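You operate a simulated robot arm through the tools that you are given. There is no shell and no other tool.

You are at the controls of a simulated two-armed robot. One attempt, no reset.

## Task
Tip the hot chips from the large drawer's liner into the white dish.
Fine: lift the liner by its strap alone, put it back on its plate empty and shut the drawer.

The check looks at the end state, three seconds after you hand in, the way a careful person would. Anything else that was tipped, shoved, dropped, spilled or broken makes it a failure.

## Robot
Two 7-joint arms with two-finger parallel grippers on one trunk that stands fixed in place. Base frame: the origin is at the foot of the trunk, x ahead of it, y to its left, z up. Units: m, rad, N and s.
The left shoulder is at [0.05, 0.177, 1.204], the right one opposite. With the tool pointing down near the work surface each hand reaches from about 0.22 to 0.7 m from the base axis, measured 20 degrees to its own side. Payload 3.43 kg a hand.
The tool frame of a hand sits at the grasp point between the pads (the TCP): z along the fingers, y along the line on which they close. The tips reach 0.034 m beyond it. The gripper opens to 0.128 m. The fingers are 0.024 m wide and 0.012 m thick; the gripper's body (0.048 by 0.13 m) begins 0.096 m behind the TCP.
Orientation is that of the tool frame in the base frame, as [roll, pitch, yaw] about the fixed x, y, z axes, in that order (R = Rz(yaw) Ry(pitch) Rx(roll)). With the fingers straight down and closing along the base's y, the tool's x points along the base's -x, its y along +y and its z along -z.

## Interface
- The arms move only by the tool nudge_tool. It takes "left_plan", "right_plan" or both (then of equal length, played together; a hand with none holds still); each is a list that holds one entry, the list of rows, each a list of 7 numbers: the shift along the base's x, y, z in units of 250 mm (1.0 is 250 mm), then the turn, a rotation vector about the base's x, y, z in units of 90 degrees (1.0 is 90 degrees), then the closure, from 0 (fully open) to 1 (shut). In form: [[[x, y, z, rx, ry, rz, hand], ...]]. A call has 1 to 20 rows; each row is the pose to reach, as a shift and turn from the pose commanded when the call began. A call with a number of a shift or a turn outside -1 to 1 is refused whole. Rows are played at 5 a second. More than 0.05 m and 0.15 rad between two rows, or a gripper value outside its range, and nothing of the call is played. A pose out of reach is approached as far as the arm can. The call stops where the force on the tool passes 40 N (or 10 N more than at its start, if that is more) or the arm is blocked; 0.2 s more then pass. The fingers move at their own pace (about 0.108 m/s each) and stop on an object; they squeeze with about 32 N. The grip force told is the motor's: it shows also when the fingers shut on nothing. Time passes only in rows, and 0.2 s behind the last, so rows that repeat a pose let the fingers close. The reply holds the time, the measured pose of the TCP, the force on the tool along the base axes, the opening and the grip force, in the units named above and with some noise, with the torque about the TCP (base axes, N m) and any sound that the robot's microphone picked up, and new pictures: "pictures" is both (left out), scene, wrist or none (wrist: the cameras of the hands that moved).
- Cameras (640 x 400 px; columns grow to the right, rows downward): "scene" is now at [0.1586, 0.0314, 1.3913]; the picture's right is [0.34, -0.94, 0.00], its down [-0.31, -0.11, -0.94] and it looks along [0.89, 0.32, -0.33] (base axes); focal length 214 px, centre (320, 200). "left" rides on the left gripper at [0.076, 0.011, -0.16] in its tool frame; the picture's right is [-0.15, 0.99, 0.00], its down [-0.88, -0.13, -0.46] and it looks along [-0.45, -0.07, 0.89] (tool axes); focal length 234 px, centre (320, 200). "right" rides on the right gripper at [0.076, -0.011, -0.16] in its tool frame; the picture's right is [0.15, 0.99, 0.00], its down [-0.88, 0.13, -0.46] and it looks along [-0.45, 0.07, 0.89] (tool axes); focal length 234 px, centre (320, 200). There is no depth. A picture from a camera that has moved, and an enlarged one, comes with that camera's place and axes in the base frame and with its lens.
- raise_lower(by): slides the trunk up (or, below 0, down) by that many m; the arms and the scene camera ride with it, the base frame stays. It gives what a move gives, with no picture.
- turn_head(pan, tilt): turns the head with the scene camera to pan (to the left, within 1.396 rad either way) and tilt (down, from -0.506 to 1.204), counted from straight ahead of the robot. It gives what a move gives, and a new picture of the scene camera.
- close_up(camera, box): a new picture of the part [left, top, right, bottom] of that camera's present view, enlarged. The clock stands still meanwhile.
- sign_off(): hands the job in; it is judged then, once.

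Places have to be worked out from the pictures, the camera data and where the tool is seen. Open the grippers and draw the arms clear of the work before you hand the job in, unless the task says otherwise.

The tools are called after "Emit:" as name(argument=value, ...) on one line, values as JSON. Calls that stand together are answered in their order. nudge_tool: Moves the arms, as the interface text tells. Its arguments: {"type":"object","properties":{"left_plan":{"type":"array","items":{"type":"array","items":{"type":"array","items":{"type":"number"}}}},"right_plan":{"type":"array","items":{"type":"array","items":{"type":"array","items":{"type":"number"}}}},"pictures":{"type":"string","enum":["both","scene","wrist","none"]}},"required":[]} The other tools are called the same way: raise_lower (by) moves the trunk up or down; turn_head (pan, tilt) turns the head that bears the scene camera; close_up (camera, box) takes an enlarged picture of a part of a camera's view; sign_off () hands the job in.

At the start:

```text
time: 0.0
left_ee_pos: [0.3057, 0.3181, 1.3125]
left_tool_rot: [3.141, -0.001, -3.141]
left_wrist_force: [-0.7, 0.0, 0.1]
left_wrist_torque: [-0.04, 0.01, 0.0]
left_opening: 0.128
left_finger_force: 0.0
right_ee_pos: [0.3005, 0.0554, 1.3121]
right_tool_rot: [3.141, 0.0, 3.139]
right_wrist_force: [0.0, 0.4, -0.6]
right_wrist_torque: [0.0, -0.01, 0.0]
right_opening: 0.128
right_finger_force: 0.0
trunk travel left (down, up): [-0.375, 0.026]
head pan, tilt (commanded): [0.342, 0.337]
```

scene: 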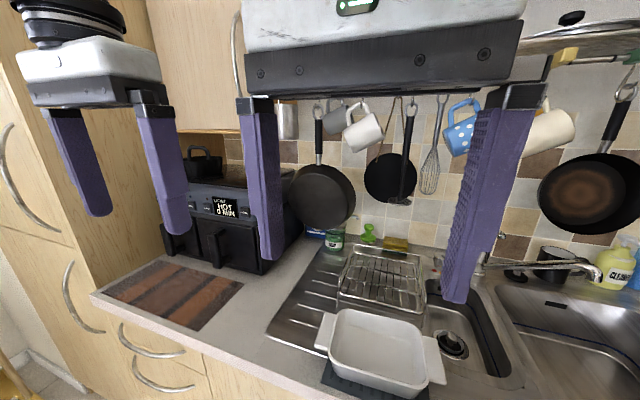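
right: 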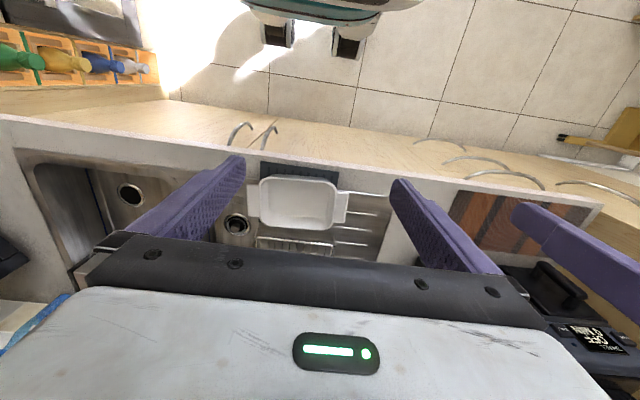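
left: 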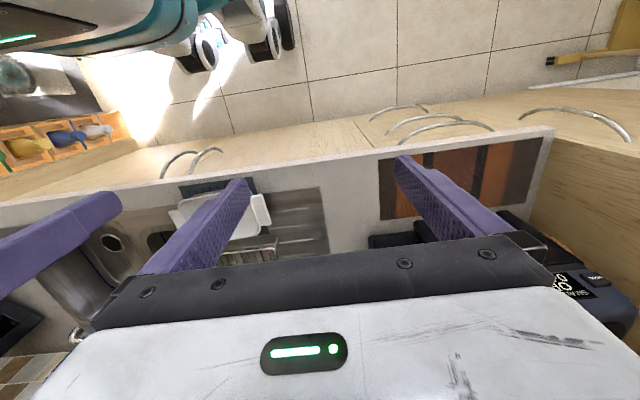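

The scene shows a dual-drawer air fryer at the back left of the counter and a white dish by the sink. I'll enlarge the fryer and the dish before moving anything.

Emit:
close_up(camera="scene", box=[150, 130, 310, 290])

Emit:
close_up(camera="scene", box=[260, 230, 460, 400])

```text
2.50 times, centred on (230, 210) of scene
camera zoom: at [0.1586, 0.0314, 1.3913], right [0.34, -0.94, 0.0], down [-0.31, -0.11, -0.94], along [0.89, 0.32, -0.33], focal length 536 px, centre (545, 175)
```

zoom: 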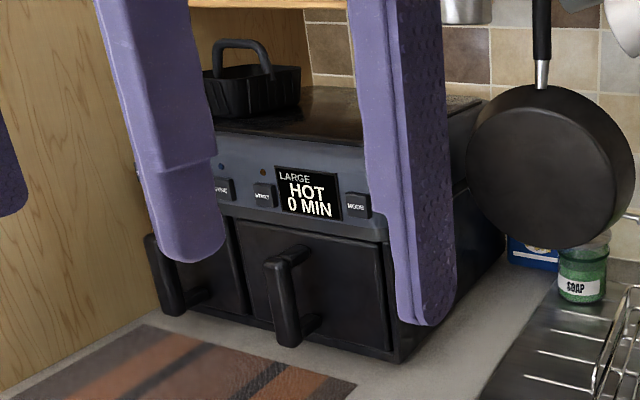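

```text
2.35 times, centred on (360, 315) of scene
camera zoom: at [0.1586, 0.0314, 1.3913], right [0.34, -0.94, 0.0], down [-0.31, -0.11, -0.94], along [0.89, 0.32, -0.33], focal length 505 px, centre (226, -71)
```

zoom: 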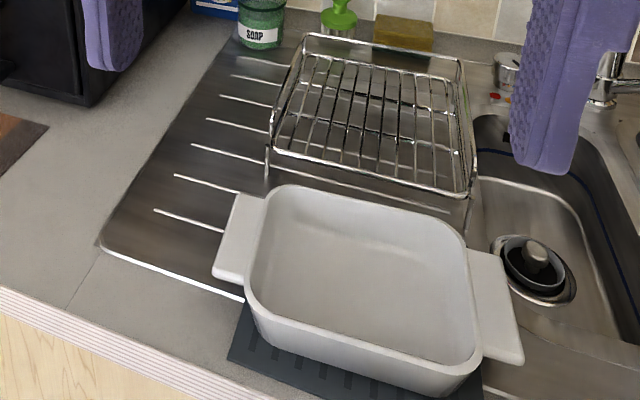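

The large drawer is the right-hand one with a vertical handle, and the dish is near [0.50, 0.03]. My own fingers hide part of the fryer, so I'll turn the head more to the left to see it better.

Emit:
turn_head(pan=0.75, tilt=0.5)

```text
time: 0.9
left_ee_pos: [0.3062, 0.3177, 1.313]
left_tool_rot: [-3.142, -0.001, -3.141]
left_wrist_force: [-0.1, -0.2, 0.0]
left_wrist_torque: [0.02, 0.01, -0.04]
left_opening: 0.1281
left_finger_force: 0.0
right_ee_pos: [0.2988, 0.0572, 1.3138]
right_tool_rot: [3.14, 0.0, -3.141]
right_wrist_force: [0.0, 0.5, 0.2]
right_wrist_torque: [0.01, 0.01, -0.01]
right_opening: 0.128
right_finger_force: 0.1
trunk travel left (down, up): [-0.375, 0.026]
head pan, tilt (commanded): [0.75, 0.499]
camera scene: at [0.1375, 0.0621, 1.3764], right [0.68, -0.73, 0.0], down [-0.35, -0.33, -0.88], along [0.64, 0.6, -0.48], focal length 214 px, centre (320, 200)
```

scene: 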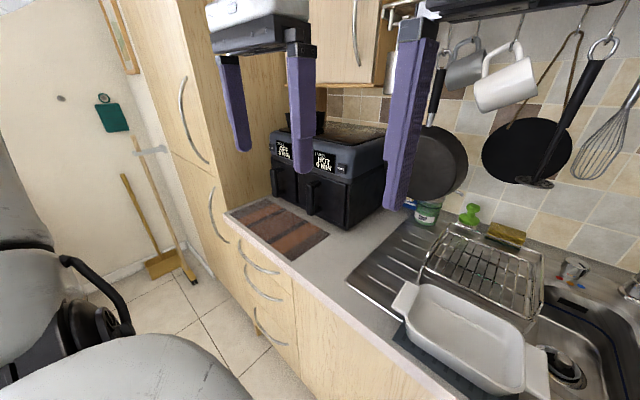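

The fryer now shows two displays and two drawers, with a tall cabinet to its left. I'll zoom in on it to read the labels.

Emit:
close_up(camera="scene", box=[225, 90, 425, 240])

Emit:
close_up(camera="left", box=[340, 140, 640, 330])

```text
2.67 times, centred on (325, 165) of scene
camera zoom: at [0.1375, 0.0621, 1.3764], right [0.68, -0.73, 0.0], down [-0.35, -0.33, -0.88], along [0.64, 0.6, -0.48], focal length 572 px, centre (307, 293)
```

zoom: 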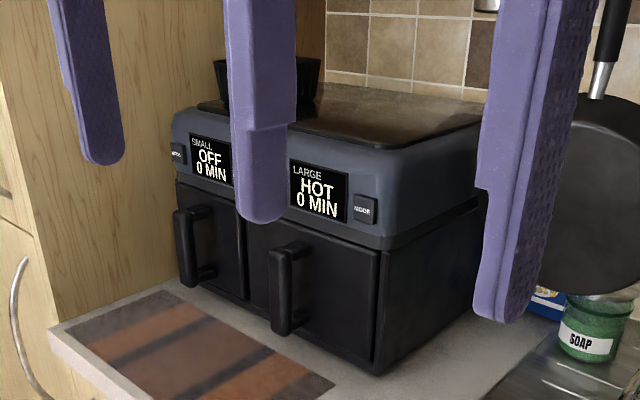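

```text
2.11 times, centred on (490, 235) of left
camera zoom: at [0.2306, 0.328, 1.4727], right [0.15, 0.99, 0.0], down [0.88, -0.13, 0.46], along [0.45, -0.07, -0.89], focal length 493 px, centre (-38, 126)
```

zoom: 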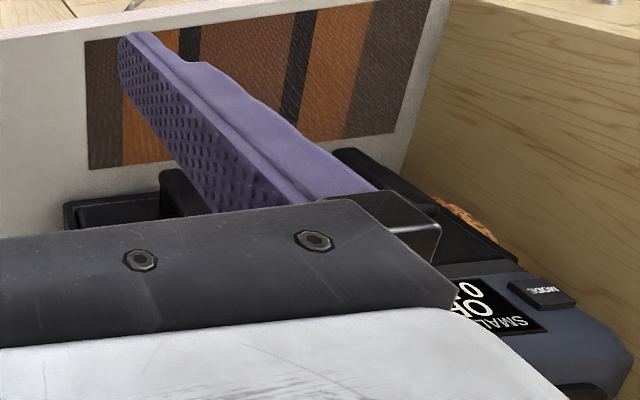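

The right-hand drawer is labelled LARGE, HOT, 0 MIN, so that is the one I want, and the small one is OFF. I'll raise both hands clear so the head camera gets an open view.

Emit:
nudge_tool(left_plan=[[[0, 0, 0.16, 0, 0, 0, 0], [0, 0, 0.32, 0, 0, 0, 0], [0, 0, 0.48, 0, 0, 0, 0], [0, 0, 0.64, 0, 0, 0, 0], [0, 0, 0.72, 0, 0, 0, 0]]], right_plan=[[[0, -0.1, 0.16, 0, 0, 0, 0], [0, -0.2, 0.32, 0, 0, 0, 0], [0, -0.3, 0.48, 0, 0, 0, 0], [0, -0.4, 0.64, 0, 0, 0, 0], [0, -0.5, 0.72, 0, 0, 0, 0]]], pictures="both")

```text
time: 2.1
left_ee_pos: [0.307, 0.315, 1.3769]
left_tool_rot: [3.141, 0.0, -3.14]
left_wrist_force: [0.4, 0.3, -0.7]
left_wrist_torque: [0.08, 0.06, -0.01]
left_opening: 0.1275
left_finger_force: 0.0
left hand out of reach, approached as far as the arm can: row 2, 3, 4, 5
right_ee_pos: [0.3408, -0.0476, 1.4118]
right_tool_rot: [3.137, 0.0, 3.141]
right_wrist_force: [0.1, -1.2, 0.0]
right_wrist_torque: [0.04, 0.12, 0.03]
right_opening: 0.128
right_finger_force: 0.1
right hand out of reach, approached as far as the arm can: row 3, 4, 5
trunk travel left (down, up): [-0.375, 0.026]
head pan, tilt (commanded): [0.75, 0.499]
camera scene: at [0.1392, 0.0611, 1.3761], right [0.68, -0.73, 0.0], down [-0.35, -0.33, -0.88], along [0.64, 0.6, -0.48], focal length 214 px, centre (320, 200)
camera right: at [0.265, -0.0579, 1.5714], right [-0.15, 0.99, 0.0], down [0.88, 0.13, 0.46], along [0.45, 0.07, -0.89], focal length 234 px, centre (320, 200)
camera left: at [0.2317, 0.3268, 1.5363], right [0.15, 0.99, 0.0], down [0.88, -0.13, 0.46], along [0.45, -0.07, -0.89], focal length 234 px, centre (320, 200)
```

scene: 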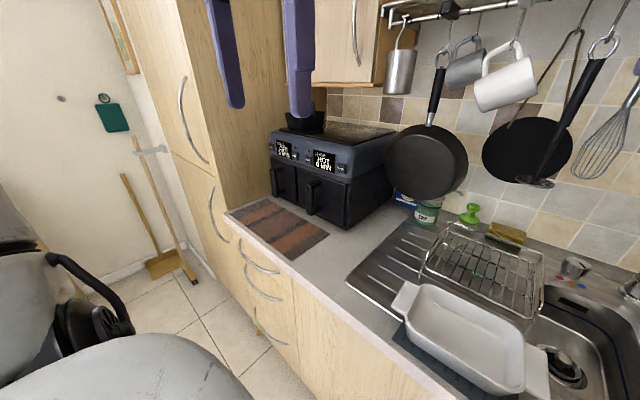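
right: 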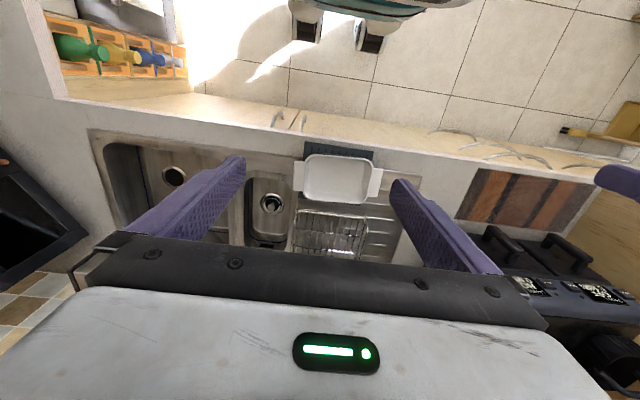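
left: 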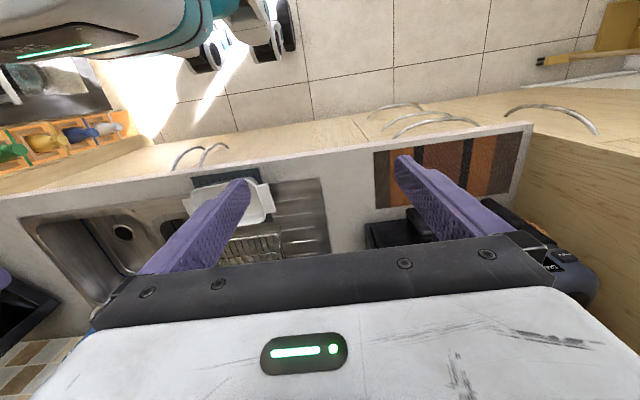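

The fryer is now in clear view. I'll take enlarged views of it to work out its geometry.

Emit:
close_up(camera="scene", box=[220, 90, 420, 250])

Emit:
close_up(camera="right", box=[440, 160, 640, 400])

Emit:
close_up(camera="scene", box=[330, 250, 580, 400])

```text
2.50 times, centred on (320, 170) of scene
camera zoom: at [0.1392, 0.0611, 1.3761], right [0.68, -0.73, 0.0], down [-0.35, -0.33, -0.88], along [0.64, 0.6, -0.48], focal length 536 px, centre (320, 275)
```

zoom: 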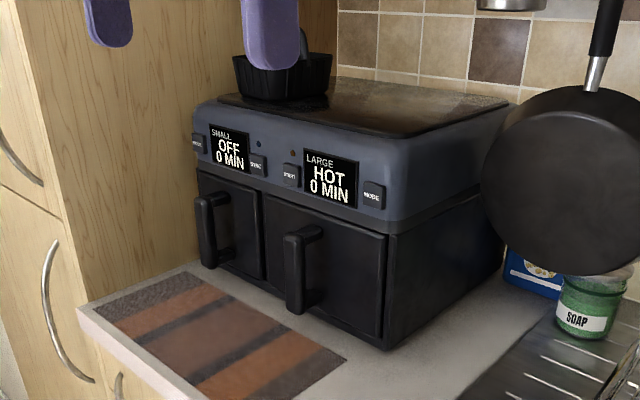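

```text
1.67 times, centred on (540, 280) of right
camera zoom: at [0.265, -0.0579, 1.5714], right [-0.15, 0.99, 0.0], down [0.88, 0.13, 0.46], along [0.45, 0.07, -0.89], focal length 390 px, centre (-47, 67)
```

zoom: 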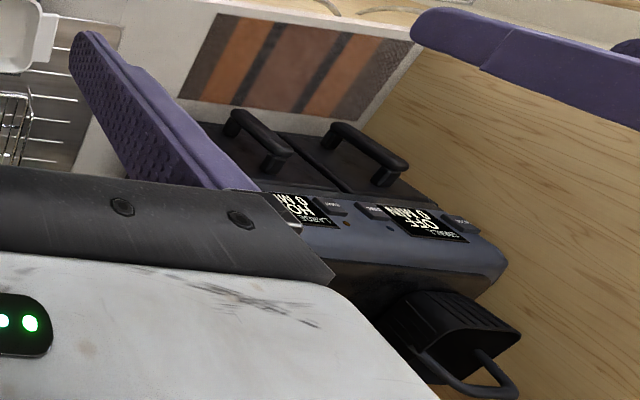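

```text
2.56 times, centred on (455, 325) of scene
camera zoom: at [0.1392, 0.0611, 1.3761], right [0.68, -0.73, 0.0], down [-0.35, -0.33, -0.88], along [0.64, 0.6, -0.48], focal length 549 px, centre (-26, -120)
```

zoom: 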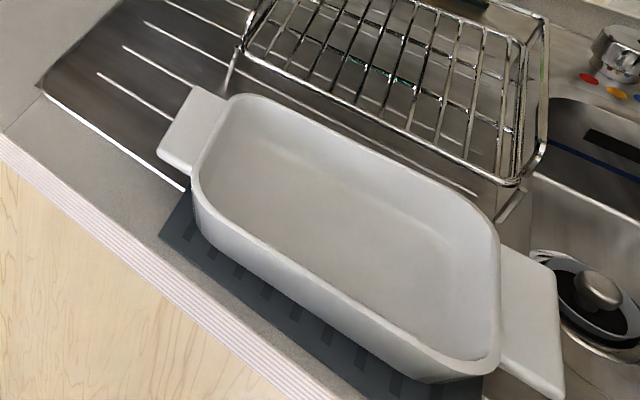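

From both views I place the large drawer's handle, a vertical bar, at about x 0.586, y 0.526, z 0.965 to 1.07. The fryer front is near x 0.63, the counter near z 0.92 and the counter edge at x 0.41. I'll bring the left hand down and pitch it forward about 45 degrees towards the handle.

Emit:
nudge_tool(left_plan=[[[0.05, 0.075, -0.075, 0, -0.0625, 0, 0], [0.1, 0.15, -0.15, 0, -0.125, 0, 0], [0.15, 0.225, -0.225, 0, -0.1875, 0, 0], [0.2, 0.3, -0.3, 0, -0.25, 0, 0], [0.25, 0.375, -0.375, 0, -0.3125, 0, 0], [0.3, 0.45, -0.45, 0, -0.375, 0, 0], [0.35, 0.525, -0.525, 0, -0.4375, 0, 0], [0.4, 0.6, -0.6, 0, -0.5, 0, 0], [0.4, 0.6, -0.6, 0, -0.5, 0, 0]]], pictures="both")

```text
time: 4.1
left_ee_pos: [0.4056, 0.4649, 1.2252]
left_tool_rot: [3.141, 0.787, -3.14]
left_wrist_force: [-0.3, -0.6, 0.2]
left_wrist_torque: [0.01, -0.01, 0.02]
left_opening: 0.1281
left_finger_force: 0.0
right_ee_pos: [0.3387, -0.0446, 1.4123]
right_tool_rot: [3.14, 0.002, 3.141]
right_wrist_force: [-0.1, -0.2, 0.7]
right_wrist_torque: [0.0, 0.03, 0.03]
right_opening: 0.1279
right_finger_force: 0.0
trunk travel left (down, up): [-0.375, 0.026]
head pan, tilt (commanded): [0.75, 0.499]
camera scene: at [0.1372, 0.0617, 1.3764], right [0.68, -0.73, 0.0], down [-0.35, -0.33, -0.88], along [0.64, 0.6, -0.48], focal length 214 px, centre (320, 200)
camera left: at [0.2394, 0.4751, 1.2843], right [0.1, 0.99, 0.1], down [0.3, -0.13, 0.95], along [0.95, -0.07, -0.31], focal length 234 px, centre (320, 200)
```

scene: 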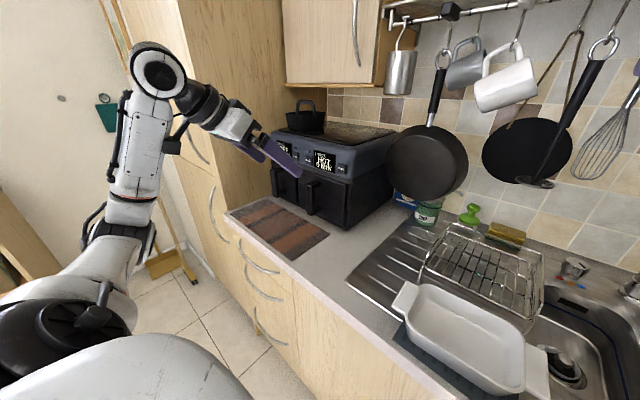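
left: 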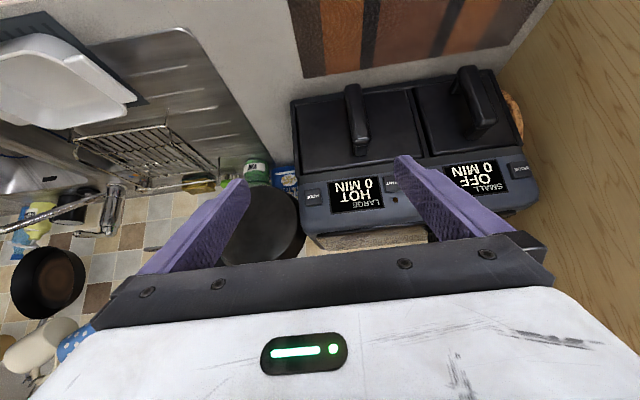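

The wrist view is upside down but clear: the large handle is the left one in this picture, near y 0.526. I'll enlarge it to refine the position before approaching.

Emit:
close_up(camera="left", box=[280, 40, 540, 240])

Emit:
close_up(camera="scene", box=[220, 90, 420, 250])

```text
2.00 times, centred on (410, 140) of left
camera zoom: at [0.2394, 0.4751, 1.2843], right [0.1, 0.99, 0.1], down [0.3, -0.13, 0.95], along [0.95, -0.07, -0.31], focal length 468 px, centre (140, 320)
```

zoom: 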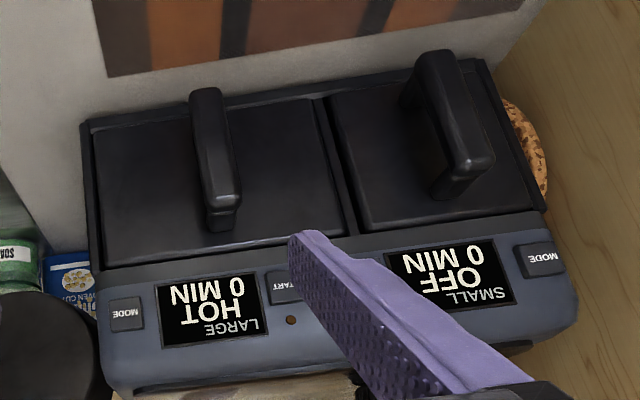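

```text
2.50 times, centred on (320, 170) of scene
camera zoom: at [0.1372, 0.0617, 1.3764], right [0.68, -0.73, 0.0], down [-0.35, -0.33, -0.88], along [0.64, 0.6, -0.48], focal length 536 px, centre (320, 275)
```

zoom: 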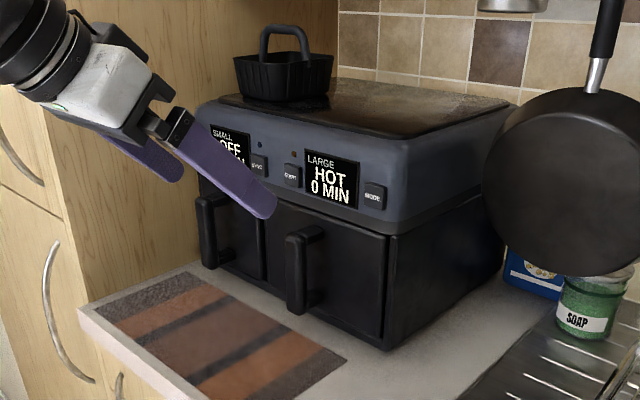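

Triangulating again gives the handle bar at x about 0.59, y about 0.53, z 0.96 to 1.07, standing out roughly 5 cm from the panel. I'll move to a pre-grasp point in line with it, still well clear.

Emit:
nudge_tool(left_plan=[[[0.076, 0.052, -0.096, 0, 0, 0, 0], [0.151, 0.104, -0.192, 0, 0, 0, 0], [0.227, 0.156, -0.289, 0, 0, 0, 0], [0.302, 0.208, -0.385, 0, 0, 0, 0], [0.378, 0.26, -0.481, 0, 0, 0, 0], [0.378, 0.26, -0.481, 0, 0, 0, 0]]], pictures="both")

```text
time: 5.5
left_ee_pos: [0.4979, 0.5277, 1.1039]
left_tool_rot: [-3.139, 0.786, -3.14]
left_wrist_force: [0.7, -0.2, -0.7]
left_wrist_torque: [-0.03, 0.01, -0.03]
left_opening: 0.1278
left_finger_force: 0.0
right_ee_pos: [0.3383, -0.0455, 1.4135]
right_tool_rot: [3.14, 0.002, 3.141]
right_wrist_force: [0.9, 0.0, 0.0]
right_wrist_torque: [-0.01, -0.04, 0.05]
right_opening: 0.128
right_finger_force: 0.0
trunk travel left (down, up): [-0.375, 0.026]
head pan, tilt (commanded): [0.75, 0.499]
camera scene: at [0.1372, 0.0619, 1.3764], right [0.68, -0.73, 0.0], down [-0.35, -0.33, -0.88], along [0.64, 0.6, -0.48], focal length 214 px, centre (320, 200)
camera left: at [0.3325, 0.5389, 1.1639], right [0.1, 0.99, 0.1], down [0.3, -0.13, 0.95], along [0.95, -0.07, -0.31], focal length 234 px, centre (320, 200)
```

scene: 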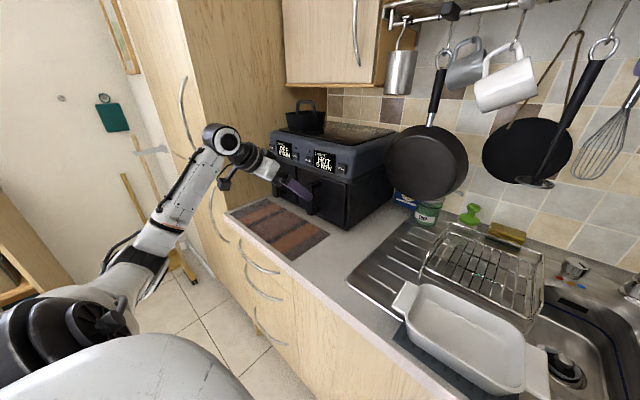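
left: 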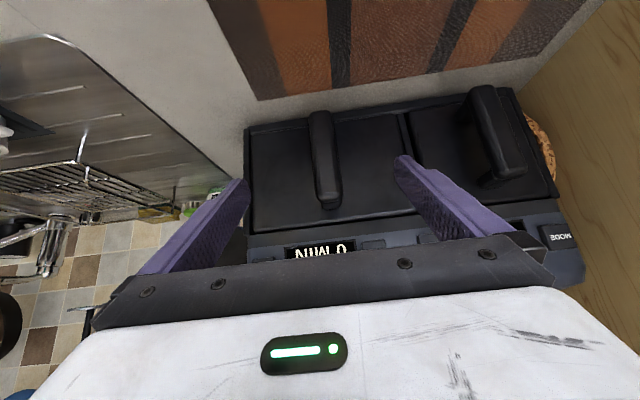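

The handle sits midway between the open fingers at y about 0.531. I'll advance along the finger direction until the pads straddle the bar, then close and let the fingers settle.

Emit:
nudge_tool(left_plan=[[[0.087, 0.003, -0.085, 0, 0, 0, 0], [0.174, 0.006, -0.17, 0, 0, 0, 0], [0.261, 0.009, -0.255, 0, 0, 0, 0], [0.348, 0.012, -0.34, 0, 0, 0, 0], [0.348, 0.012, -0.34, 0, 0, 0, 0]]], pictures="both")

```text
time: 6.7
left_ee_pos: [0.5852, 0.534, 1.0197]
left_tool_rot: [-3.14, 0.787, -3.141]
left_wrist_force: [-1.0, 0.8, -0.5]
left_wrist_torque: [0.02, -0.02, 0.0]
left_opening: 0.128
left_finger_force: 0.1
right_ee_pos: [0.3387, -0.0443, 1.414]
right_tool_rot: [3.14, 0.001, 3.139]
right_wrist_force: [0.3, -0.4, -0.9]
right_wrist_torque: [-0.03, 0.01, 0.03]
right_opening: 0.1281
right_finger_force: 0.1
trunk travel left (down, up): [-0.375, 0.026]
head pan, tilt (commanded): [0.75, 0.499]
camera scene: at [0.1371, 0.062, 1.3764], right [0.68, -0.73, 0.0], down [-0.35, -0.33, -0.88], along [0.64, 0.6, -0.48], focal length 214 px, centre (320, 200)
camera left: at [0.419, 0.5448, 1.0796], right [0.1, 0.99, 0.1], down [0.3, -0.13, 0.95], along [0.95, -0.07, -0.31], focal length 234 px, centre (320, 200)
```

scene: 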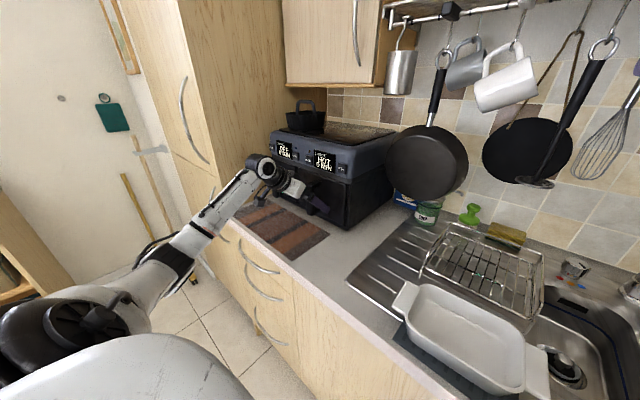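
left: 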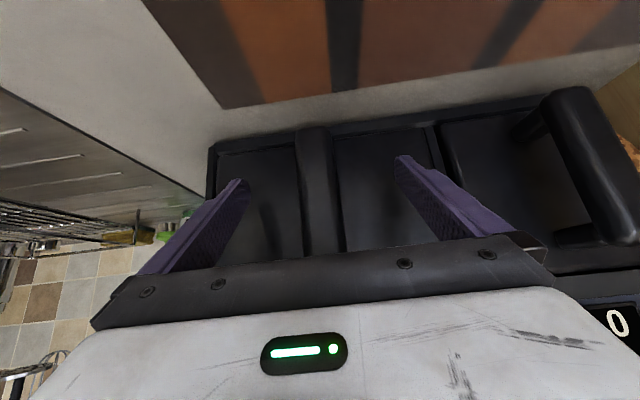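

The bar is between the pads with no contact force. I'll close the fingers and hold still.

Emit:
nudge_tool(left_plan=[[[0, 0, 0, 0, 0, 0, 1], [0, 0, 0, 0, 0, 0, 1], [0, 0, 0, 0, 0, 0, 1], [0, 0, 0, 0, 0, 0, 1], [0, 0, 0, 0, 0, 0, 1]]], pictures="wrist")

```text
time: 7.9
left_ee_pos: [0.5845, 0.5324, 1.02]
left_tool_rot: [-3.139, 0.786, -3.141]
left_wrist_force: [-0.4, -5.6, -2.7]
left_wrist_torque: [0.49, -0.73, 0.13]
left_opening: 0.0318
left_finger_force: 44.9
right_ee_pos: [0.3387, -0.0452, 1.4126]
right_tool_rot: [3.139, 0.001, 3.14]
right_wrist_force: [-0.2, -0.5, -0.2]
right_wrist_torque: [-0.02, -0.04, -0.01]
right_opening: 0.128
right_finger_force: 0.1
trunk travel left (down, up): [-0.375, 0.026]
head pan, tilt (commanded): [0.75, 0.499]
camera left: at [0.4191, 0.544, 1.0795], right [0.1, 0.99, 0.1], down [0.3, -0.13, 0.95], along [0.95, -0.07, -0.31], focal length 234 px, centre (320, 200)
```

left: 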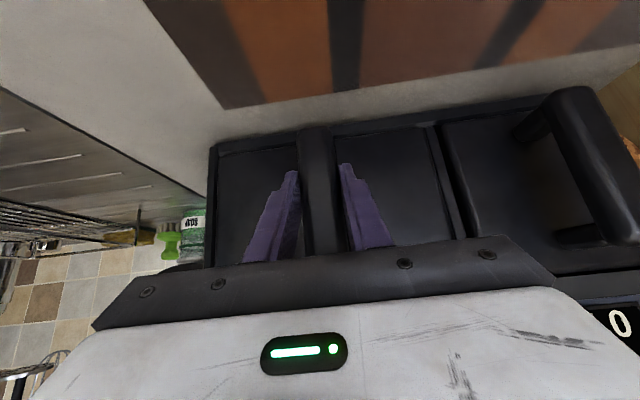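

Gripped firmly with the opening stopped at 32 mm. I'll pull straight back 5 cm, slowly, and watch the force.

Emit:
nudge_tool(left_plan=[[[-0.03, -0.006, 0, 0, 0, 0, 1], [-0.07, -0.006, 0, 0, 0, 0, 1], [-0.12, -0.006, 0, 0, 0, 0, 1], [-0.17, -0.006, 0, 0, 0, 0, 1], [-0.2, -0.006, 0, 0, 0, 0, 1]]], pictures="both")

```text
time: 9.1
left_ee_pos: [0.5357, 0.5333, 1.0194]
left_tool_rot: [-3.141, 0.786, -3.14]
left_wrist_force: [0.2, 3.9, -2.7]
left_wrist_torque: [0.72, -0.89, -0.04]
left_opening: 0.0315
left_finger_force: 44.6
right_ee_pos: [0.3384, -0.0445, 1.4132]
right_tool_rot: [3.141, 0.0, 3.139]
right_wrist_force: [-0.5, -0.6, 0.7]
right_wrist_torque: [0.0, -0.01, -0.02]
right_opening: 0.128
right_finger_force: 0.0
trunk travel left (down, up): [-0.375, 0.026]
head pan, tilt (commanded): [0.75, 0.499]
camera scene: at [0.1374, 0.0628, 1.3762], right [0.68, -0.73, 0.0], down [-0.35, -0.33, -0.88], along [0.64, 0.6, -0.48], focal length 214 px, centre (320, 200)
camera left: at [0.3691, 0.5436, 1.0795], right [0.1, 0.99, 0.1], down [0.3, -0.13, 0.95], along [0.95, -0.07, -0.31], focal length 234 px, centre (320, 200)
```

scene: 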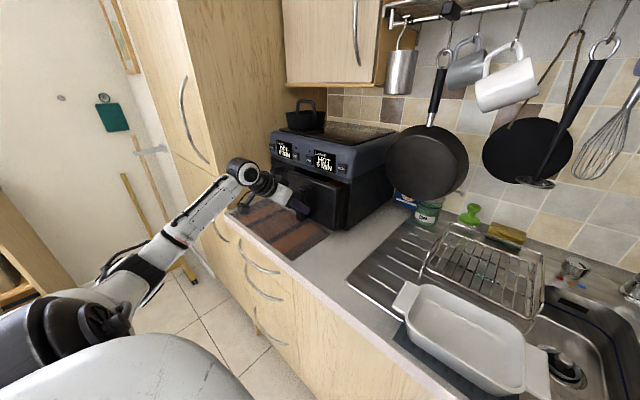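
left: 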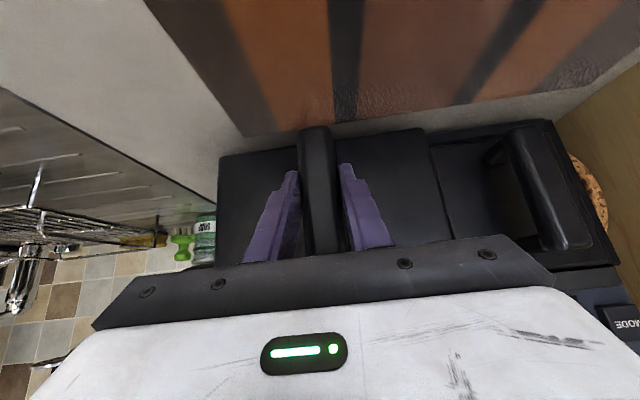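

The drawer slides freely with almost no resistance. I'll pull it another 8 cm and check how far the basket is exposed.

Emit:
nudge_tool(left_plan=[[[-0.04, 0.002, 0, 0, 0, 0, 1], [-0.09, 0.002, 0, 0, 0, 0, 1], [-0.14, 0.002, 0, 0, 0, 0, 1], [-0.19, 0.002, 0, 0, 0, 0, 1], [-0.24, 0.002, 0, 0, 0, 0, 1], [-0.29, 0.002, 0, 0, 0, 0, 1], [-0.32, 0.002, 0, 0, 0, 0, 1]]], pictures="both")

```text
time: 10.7
left_ee_pos: [0.457, 0.5343, 1.021]
left_tool_rot: [-3.139, 0.786, -3.139]
left_wrist_force: [-0.7, 4.7, 1.3]
left_wrist_torque: [0.43, 0.74, -0.23]
left_opening: 0.0321
left_finger_force: 44.8
right_ee_pos: [0.339, -0.0442, 1.4127]
right_tool_rot: [3.14, 0.003, 3.139]
right_wrist_force: [-0.4, -0.1, -0.2]
right_wrist_torque: [0.01, -0.02, -0.01]
right_opening: 0.128
right_finger_force: 0.0
trunk travel left (down, up): [-0.375, 0.026]
head pan, tilt (commanded): [0.75, 0.499]
camera scene: at [0.1374, 0.0625, 1.3764], right [0.68, -0.73, 0.0], down [-0.35, -0.33, -0.88], along [0.64, 0.6, -0.48], focal length 214 px, centre (320, 200)
camera left: at [0.2907, 0.5438, 1.0796], right [0.1, 0.99, 0.1], down [0.3, -0.13, 0.95], along [0.95, -0.07, -0.31], focal length 234 px, centre (320, 200)
```

scene: 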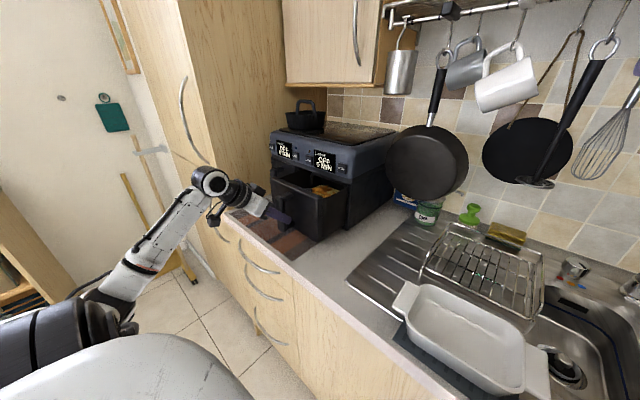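
left: 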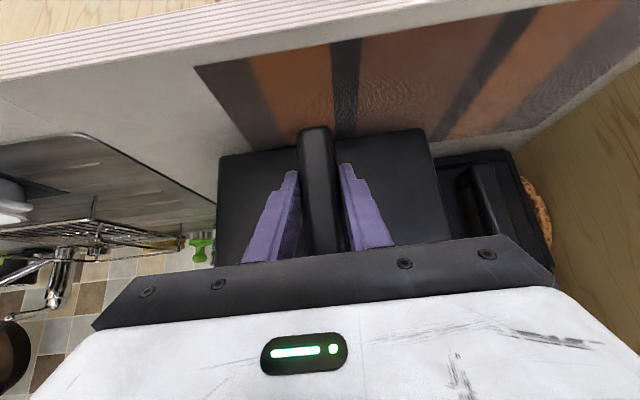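

The drawer is out about 13 cm and chips are visible. I'll enlarge the head view of the open drawer to look for the strap and the travel that is left.

Emit:
close_up(camera="scene", box=[230, 130, 390, 250])

```text
3.33 times, centred on (310, 190) of scene
camera zoom: at [0.1374, 0.0625, 1.3764], right [0.68, -0.73, 0.0], down [-0.35, -0.33, -0.88], along [0.64, 0.6, -0.48], focal length 715 px, centre (353, 233)
```

zoom: 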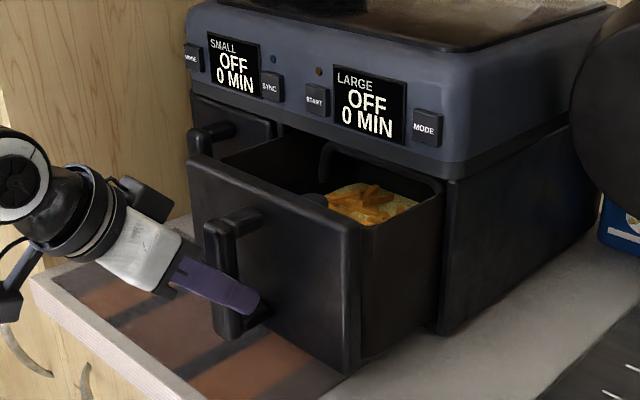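

The drawer is not out far enough yet. I can see chips and the arched strap still partly under the fryer body, so I'll pull 6 cm more, slowly, and watch for a stop.

Emit:
nudge_tool(left_plan=[[[-0.04, 0, 0, 0, 0, 0, 1], [-0.08, 0, 0, 0, 0, 0, 1], [-0.12, 0, 0, 0, 0, 0, 1], [-0.16, 0, 0, 0, 0, 0, 1], [-0.2, 0, 0, 0, 0, 0, 1], [-0.24, 0, 0, 0, 0, 0, 1]]], pictures="scene")

Emit:
close_up(camera="scene", box=[230, 130, 390, 250])

```text
time: 12.1
left_ee_pos: [0.3963, 0.5326, 1.0203]
left_tool_rot: [3.141, 0.788, -3.14]
left_wrist_force: [0.2, 10.1, 3.3]
left_wrist_torque: [0.85, 0.08, -0.49]
left_opening: 0.0315
left_finger_force: 45.3
right_ee_pos: [0.3373, -0.0445, 1.4134]
right_tool_rot: [3.14, 0.003, 3.14]
right_wrist_force: [-0.7, 0.2, 0.0]
right_wrist_torque: [0.0, 0.0, -0.01]
right_opening: 0.128
right_finger_force: 0.0
trunk travel left (down, up): [-0.375, 0.026]
head pan, tilt (commanded): [0.75, 0.499]
camera scene: at [0.1371, 0.063, 1.3763], right [0.68, -0.73, 0.0], down [-0.35, -0.33, -0.88], along [0.64, 0.6, -0.48], focal length 214 px, centre (320, 200)
```

scene: 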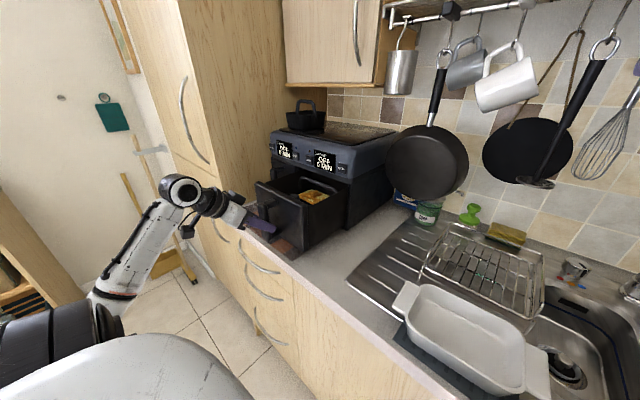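

```text
3.33 times, centred on (310, 190) of scene
camera zoom: at [0.1371, 0.063, 1.3763], right [0.68, -0.73, 0.0], down [-0.35, -0.33, -0.88], along [0.64, 0.6, -0.48], focal length 715 px, centre (353, 233)
```

zoom: 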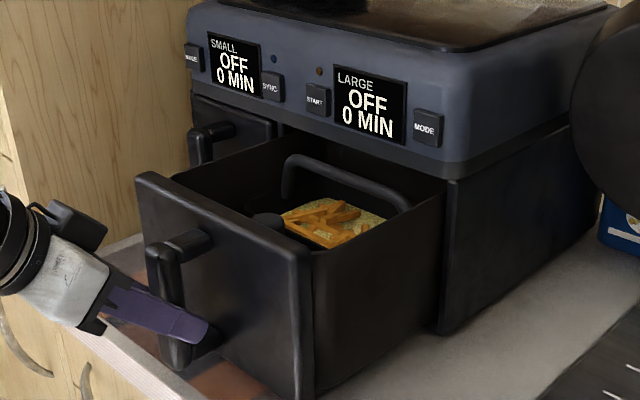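

The strap is an arch running left to right across the liner at roughly x 0.62, just at the fryer's mouth, so the liner isn't free yet. The side force has crept up to 10 N, so I'll shift slightly in +y and pull 4 cm more, watching for the end stop.

Emit:
nudge_tool(left_plan=[[[-0.03, 0.008, 0, 0, 0, 0, 1], [-0.06, 0.01, 0, 0, 0, 0, 1], [-0.09, 0.01, 0, 0, 0, 0, 1], [-0.12, 0.01, 0, 0, 0, 0, 1], [-0.16, 0.01, 0, 0, 0, 0, 1]]], pictures="both")

Emit:
close_up(camera="scene", box=[230, 130, 390, 250])

```text
time: 13.3
left_ee_pos: [0.3567, 0.5326, 1.0199]
left_tool_rot: [-3.138, 0.786, 3.14]
left_wrist_force: [-0.1, -13.9, -2.0]
left_wrist_torque: [1.14, -1.52, 0.42]
left_opening: 0.0318
left_finger_force: 45.1
right_ee_pos: [0.3391, -0.0457, 1.412]
right_tool_rot: [3.137, 0.001, 3.139]
right_wrist_force: [-0.6, -0.4, 0.5]
right_wrist_torque: [-0.02, 0.01, 0.01]
right_opening: 0.1279
right_finger_force: 0.0
trunk travel left (down, up): [-0.375, 0.026]
head pan, tilt (commanded): [0.75, 0.499]
camera scene: at [0.1372, 0.0605, 1.3764], right [0.68, -0.73, 0.0], down [-0.35, -0.33, -0.88], along [0.64, 0.6, -0.48], focal length 214 px, centre (320, 200)
camera left: at [0.1917, 0.5446, 1.0796], right [0.11, 0.99, 0.1], down [0.3, -0.13, 0.95], along [0.95, -0.07, -0.31], focal length 234 px, centre (320, 200)
```

scene: 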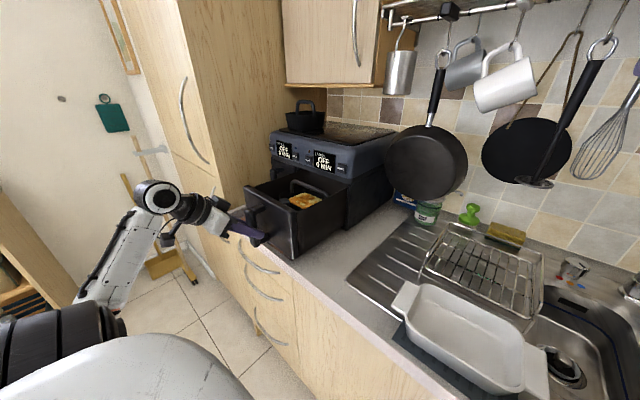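
left: 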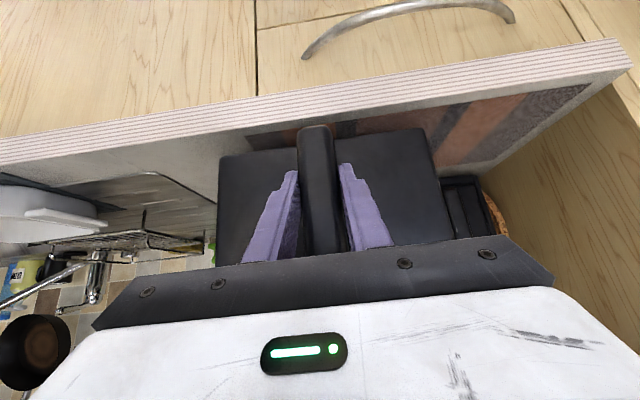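

```text
3.33 times, centred on (310, 190) of scene
camera zoom: at [0.1372, 0.0605, 1.3764], right [0.68, -0.73, 0.0], down [-0.35, -0.33, -0.88], along [0.64, 0.6, -0.48], focal length 715 px, centre (353, 233)
```

zoom: 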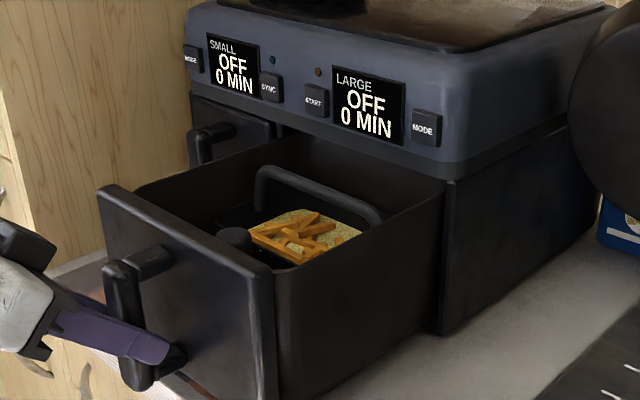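

Pulled 23 cm in total, and the drawer still moves freely. I'll enlarge the drawer interior to see the liner's extent before deciding whether to pull further.

Emit:
close_up(camera="scene", box=[255, 160, 345, 225])

```text
6.15 times, centred on (300, 192) of scene
camera zoom: at [0.1372, 0.0605, 1.3764], right [0.68, -0.73, 0.0], down [-0.35, -0.33, -0.88], along [0.64, 0.6, -0.48], focal length 1320 px, centre (443, 246)
```

zoom: 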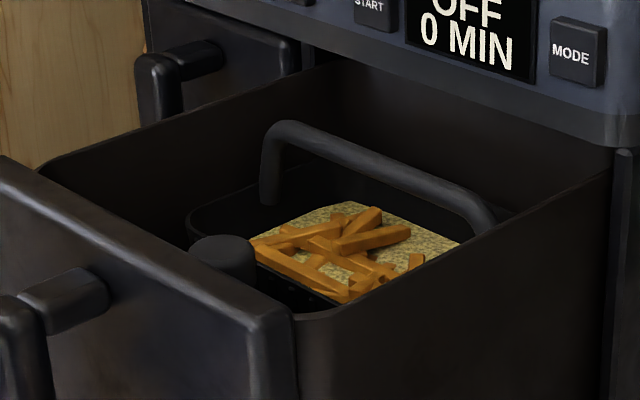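

The arch top is at about x 0.58, y 0.45 to 0.61, z 1.07. The liner's back rim is near x 0.65, about at the fryer's mouth, so I'll ease the side load and pull another 3 cm, watching for a stop.

Emit:
nudge_tool(left_plan=[[[-0.02, -0.005, 0, 0, 0, 0, 1], [-0.04, -0.005, 0, 0, 0, 0, 1], [-0.06, -0.005, 0, 0, 0, 0, 1], [-0.08, -0.005, 0, 0, 0, 0, 1], [-0.1, -0.005, 0, 0, 0, 0, 1], [-0.12, -0.005, 0, 0, 0, 0, 1]]], pictures="scene")

Emit:
close_up(camera="scene", box=[220, 140, 380, 250])

```text
time: 14.7
left_ee_pos: [0.3268, 0.5344, 1.0203]
left_tool_rot: [-3.139, 0.783, 3.142]
left_wrist_force: [0.5, -12.8, -6.5]
left_wrist_torque: [0.33, -0.91, -0.23]
left_opening: 0.0319
left_finger_force: 44.8
right_ee_pos: [0.3386, -0.0455, 1.4127]
right_tool_rot: [3.139, 0.002, 3.142]
right_wrist_force: [0.7, -0.2, 0.2]
right_wrist_torque: [-0.01, 0.0, 0.0]
right_opening: 0.1282
right_finger_force: 0.0
trunk travel left (down, up): [-0.375, 0.026]
head pan, tilt (commanded): [0.75, 0.499]
camera scene: at [0.1377, 0.061, 1.3763], right [0.68, -0.73, 0.0], down [-0.35, -0.33, -0.88], along [0.64, 0.6, -0.48], focal length 214 px, centre (320, 200)
```

scene: 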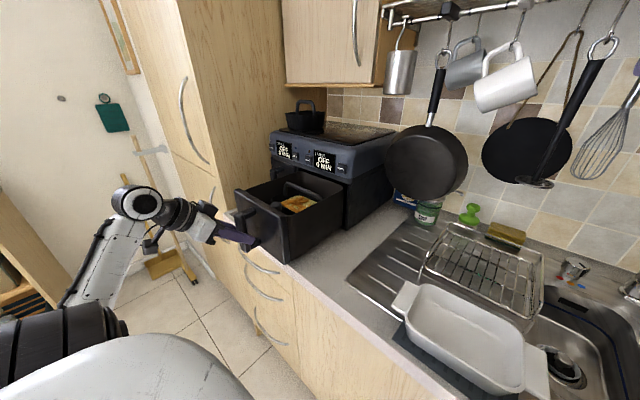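

```text
3.64 times, centred on (300, 195) of scene
camera zoom: at [0.1377, 0.061, 1.3763], right [0.68, -0.73, 0.0], down [-0.35, -0.33, -0.88], along [0.64, 0.6, -0.48], focal length 780 px, centre (393, 218)
```

zoom: 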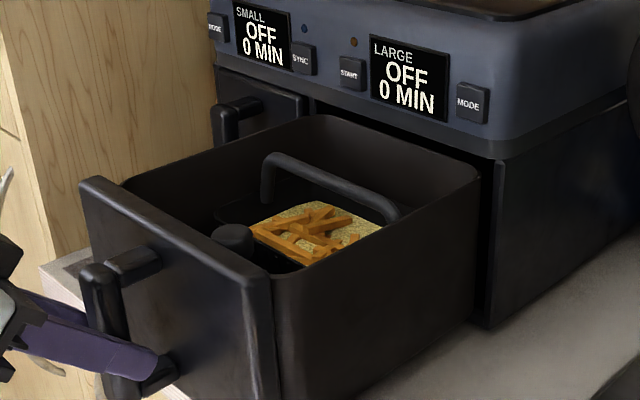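

The drawer's rear wall now shows right at the fryer's mouth, so it is as far out as I dare; the liner is just free. I'll push it back about 7 mm to be sure it stays engaged, then open the fingers a little to see whether it stays put by itself.

Emit:
nudge_tool(left_plan=[[[0.015, -0.003, 0, 0, 0, 0, 1], [0.03, -0.004, 0, 0, 0, 0, 1], [0.03, -0.004, 0, 0, 0, 0, 0.6], [0.03, -0.004, 0, 0, 0, 0, 0.6], [0.03, -0.004, 0, 0, 0, 0, 0.6]]], pictures="both")

Emit:
close_up(camera="scene", box=[220, 140, 380, 250])

```text
time: 15.9
left_ee_pos: [0.3341, 0.5328, 1.0208]
left_tool_rot: [-3.14, 0.786, -3.139]
left_wrist_force: [-0.1, -0.7, -0.6]
left_wrist_torque: [-0.01, 0.06, 0.0]
left_opening: 0.0511
left_finger_force: 0.0
right_ee_pos: [0.3373, -0.0454, 1.4127]
right_tool_rot: [3.139, 0.001, 3.139]
right_wrist_force: [0.7, 0.7, -0.1]
right_wrist_torque: [-0.03, -0.02, 0.02]
right_opening: 0.1279
right_finger_force: 0.2
trunk travel left (down, up): [-0.375, 0.026]
head pan, tilt (commanded): [0.75, 0.499]
camera scene: at [0.1374, 0.0621, 1.3763], right [0.68, -0.73, 0.0], down [-0.35, -0.33, -0.88], along [0.64, 0.6, -0.48], focal length 214 px, centre (320, 200)
camera left: at [0.1684, 0.5438, 1.0797], right [0.1, 0.99, 0.1], down [0.3, -0.13, 0.95], along [0.95, -0.07, -0.31], focal length 234 px, centre (320, 200)
```

scene: 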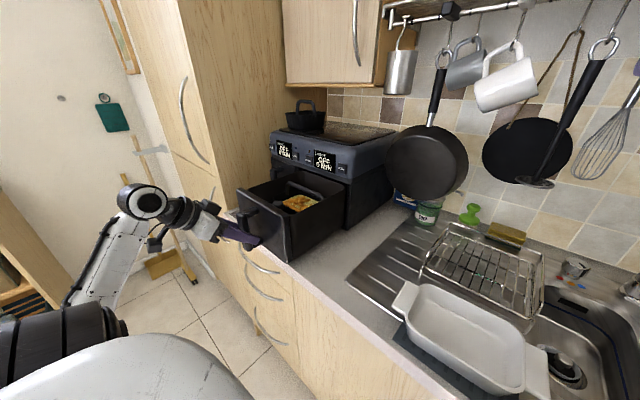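
left: 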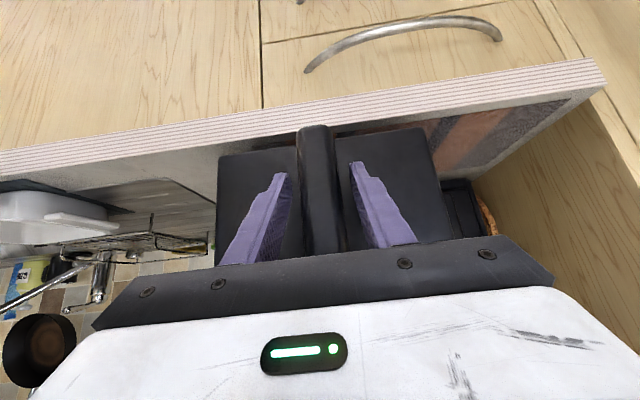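

```text
3.64 times, centred on (300, 195) of scene
camera zoom: at [0.1374, 0.0621, 1.3763], right [0.68, -0.73, 0.0], down [-0.35, -0.33, -0.88], along [0.64, 0.6, -0.48], focal length 780 px, centre (393, 218)
```

zoom: 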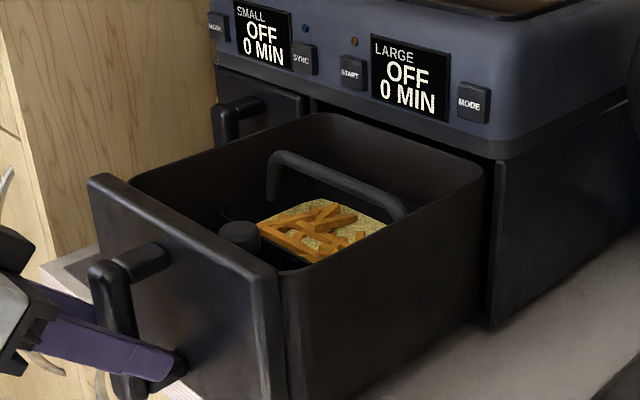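

The drawer holds its place when released. The strap bar runs along y, so the fingers must close along x, and I'll lean the hand about 20 degrees back so the gripper body clears the control panel. First I'll open fully, back away from the handle, rise and reduce the lean.

Emit:
nudge_tool(left_plan=[[[0, 0, 0, 0, 0, 0, 0], [-0.1, 0, 0.1, 0, 0, 0, 0], [-0.2, 0, 0.2, 0, 0, 0, 0], [-0.3, 0, 0.3, 0, 0, 0, 0], [-0.2, 0, 0.44, 0, 0.05, 0, 0], [-0.1, 0, 0.58, 0, 0.1, 0, 0], [0, 0, 0.72, 0, 0.15, 0, 0], [0.1, 0, 0.86, 0, 0.2, 0, 0], [0.2, 0, 0.98, 0, 0.25, 0, 0], [0.25, 0, 1.0, 0, 0.278, 0, 0], [0.25, 0, 1.0, 0, 0.278, 0, 0]]], pictures="both")

```text
time: 18.3
left_ee_pos: [0.3968, 0.5337, 1.2682]
left_tool_rot: [-3.14, 0.348, -3.139]
left_wrist_force: [-0.6, 0.1, -0.1]
left_wrist_torque: [0.02, -0.01, 0.02]
left_opening: 0.1282
left_finger_force: 0.0
right_ee_pos: [0.3378, -0.045, 1.4123]
right_tool_rot: [3.138, 0.002, 3.139]
right_wrist_force: [-0.4, -0.8, -0.5]
right_wrist_torque: [0.0, -0.01, 0.0]
right_opening: 0.128
right_finger_force: 0.0
trunk travel left (down, up): [-0.375, 0.026]
head pan, tilt (commanded): [0.75, 0.499]
camera scene: at [0.1372, 0.0621, 1.3763], right [0.68, -0.73, 0.0], down [-0.35, -0.33, -0.88], along [0.64, 0.6, -0.48], focal length 214 px, centre (320, 200)
camera left: at [0.2715, 0.5442, 1.3932], right [0.14, 0.99, 0.05], down [0.67, -0.13, 0.73], along [0.73, -0.07, -0.68], focal length 234 px, centre (320, 200)
```

scene: 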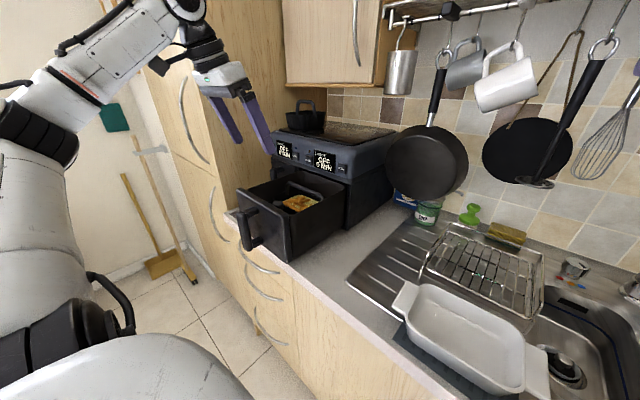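
left: 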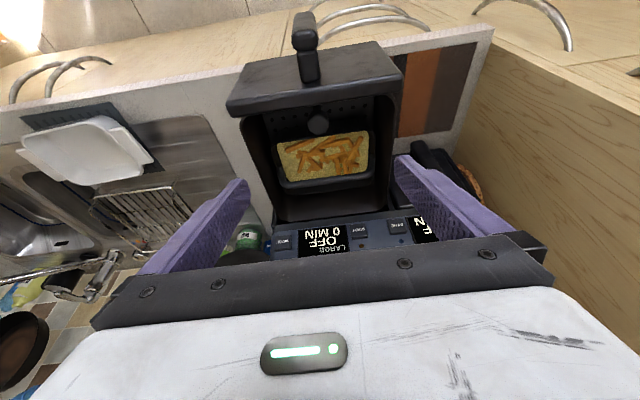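

Now I have a good top view of the open drawer. I'll enlarge it to locate the liner, arch and knob.

Emit:
close_up(camera="left", box=[220, 80, 420, 260])

Emit:
close_up(camera="left", box=[260, 95, 390, 200])

Emit:
close_up(camera="scene", box=[220, 140, 380, 250])

```text
2.22 times, centred on (320, 170) of left
camera zoom: at [0.2715, 0.5442, 1.3932], right [0.14, 0.99, 0.05], down [0.67, -0.13, 0.73], along [0.73, -0.07, -0.68], focal length 520 px, centre (320, 267)
```

zoom: 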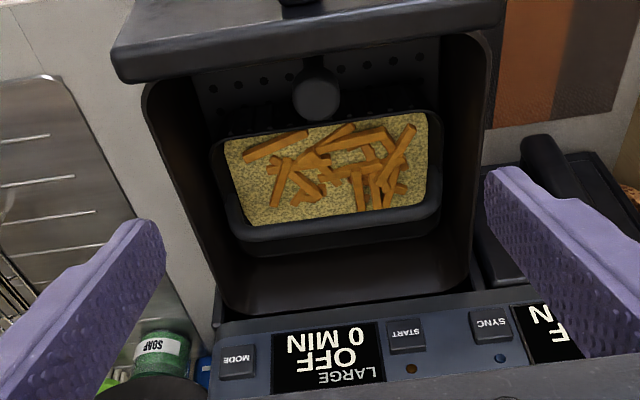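

```text
3.81 times, centred on (325, 148) of left
camera zoom: at [0.2715, 0.5442, 1.3932], right [0.14, 0.99, 0.05], down [0.67, -0.13, 0.73], along [0.73, -0.07, -0.68], focal length 892 px, centre (301, 400)
```

zoom: 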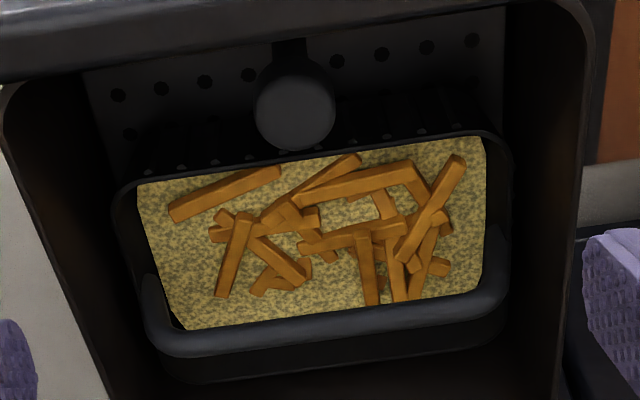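

```text
3.64 times, centred on (300, 195) of scene
camera zoom: at [0.1372, 0.0621, 1.3763], right [0.68, -0.73, 0.0], down [-0.35, -0.33, -0.88], along [0.64, 0.6, -0.48], focal length 780 px, centre (393, 218)
```

zoom: 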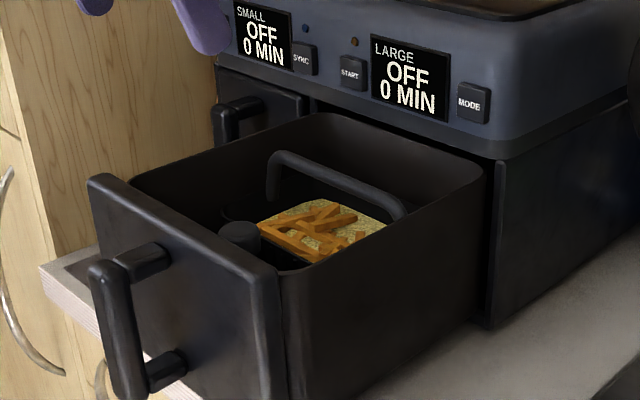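

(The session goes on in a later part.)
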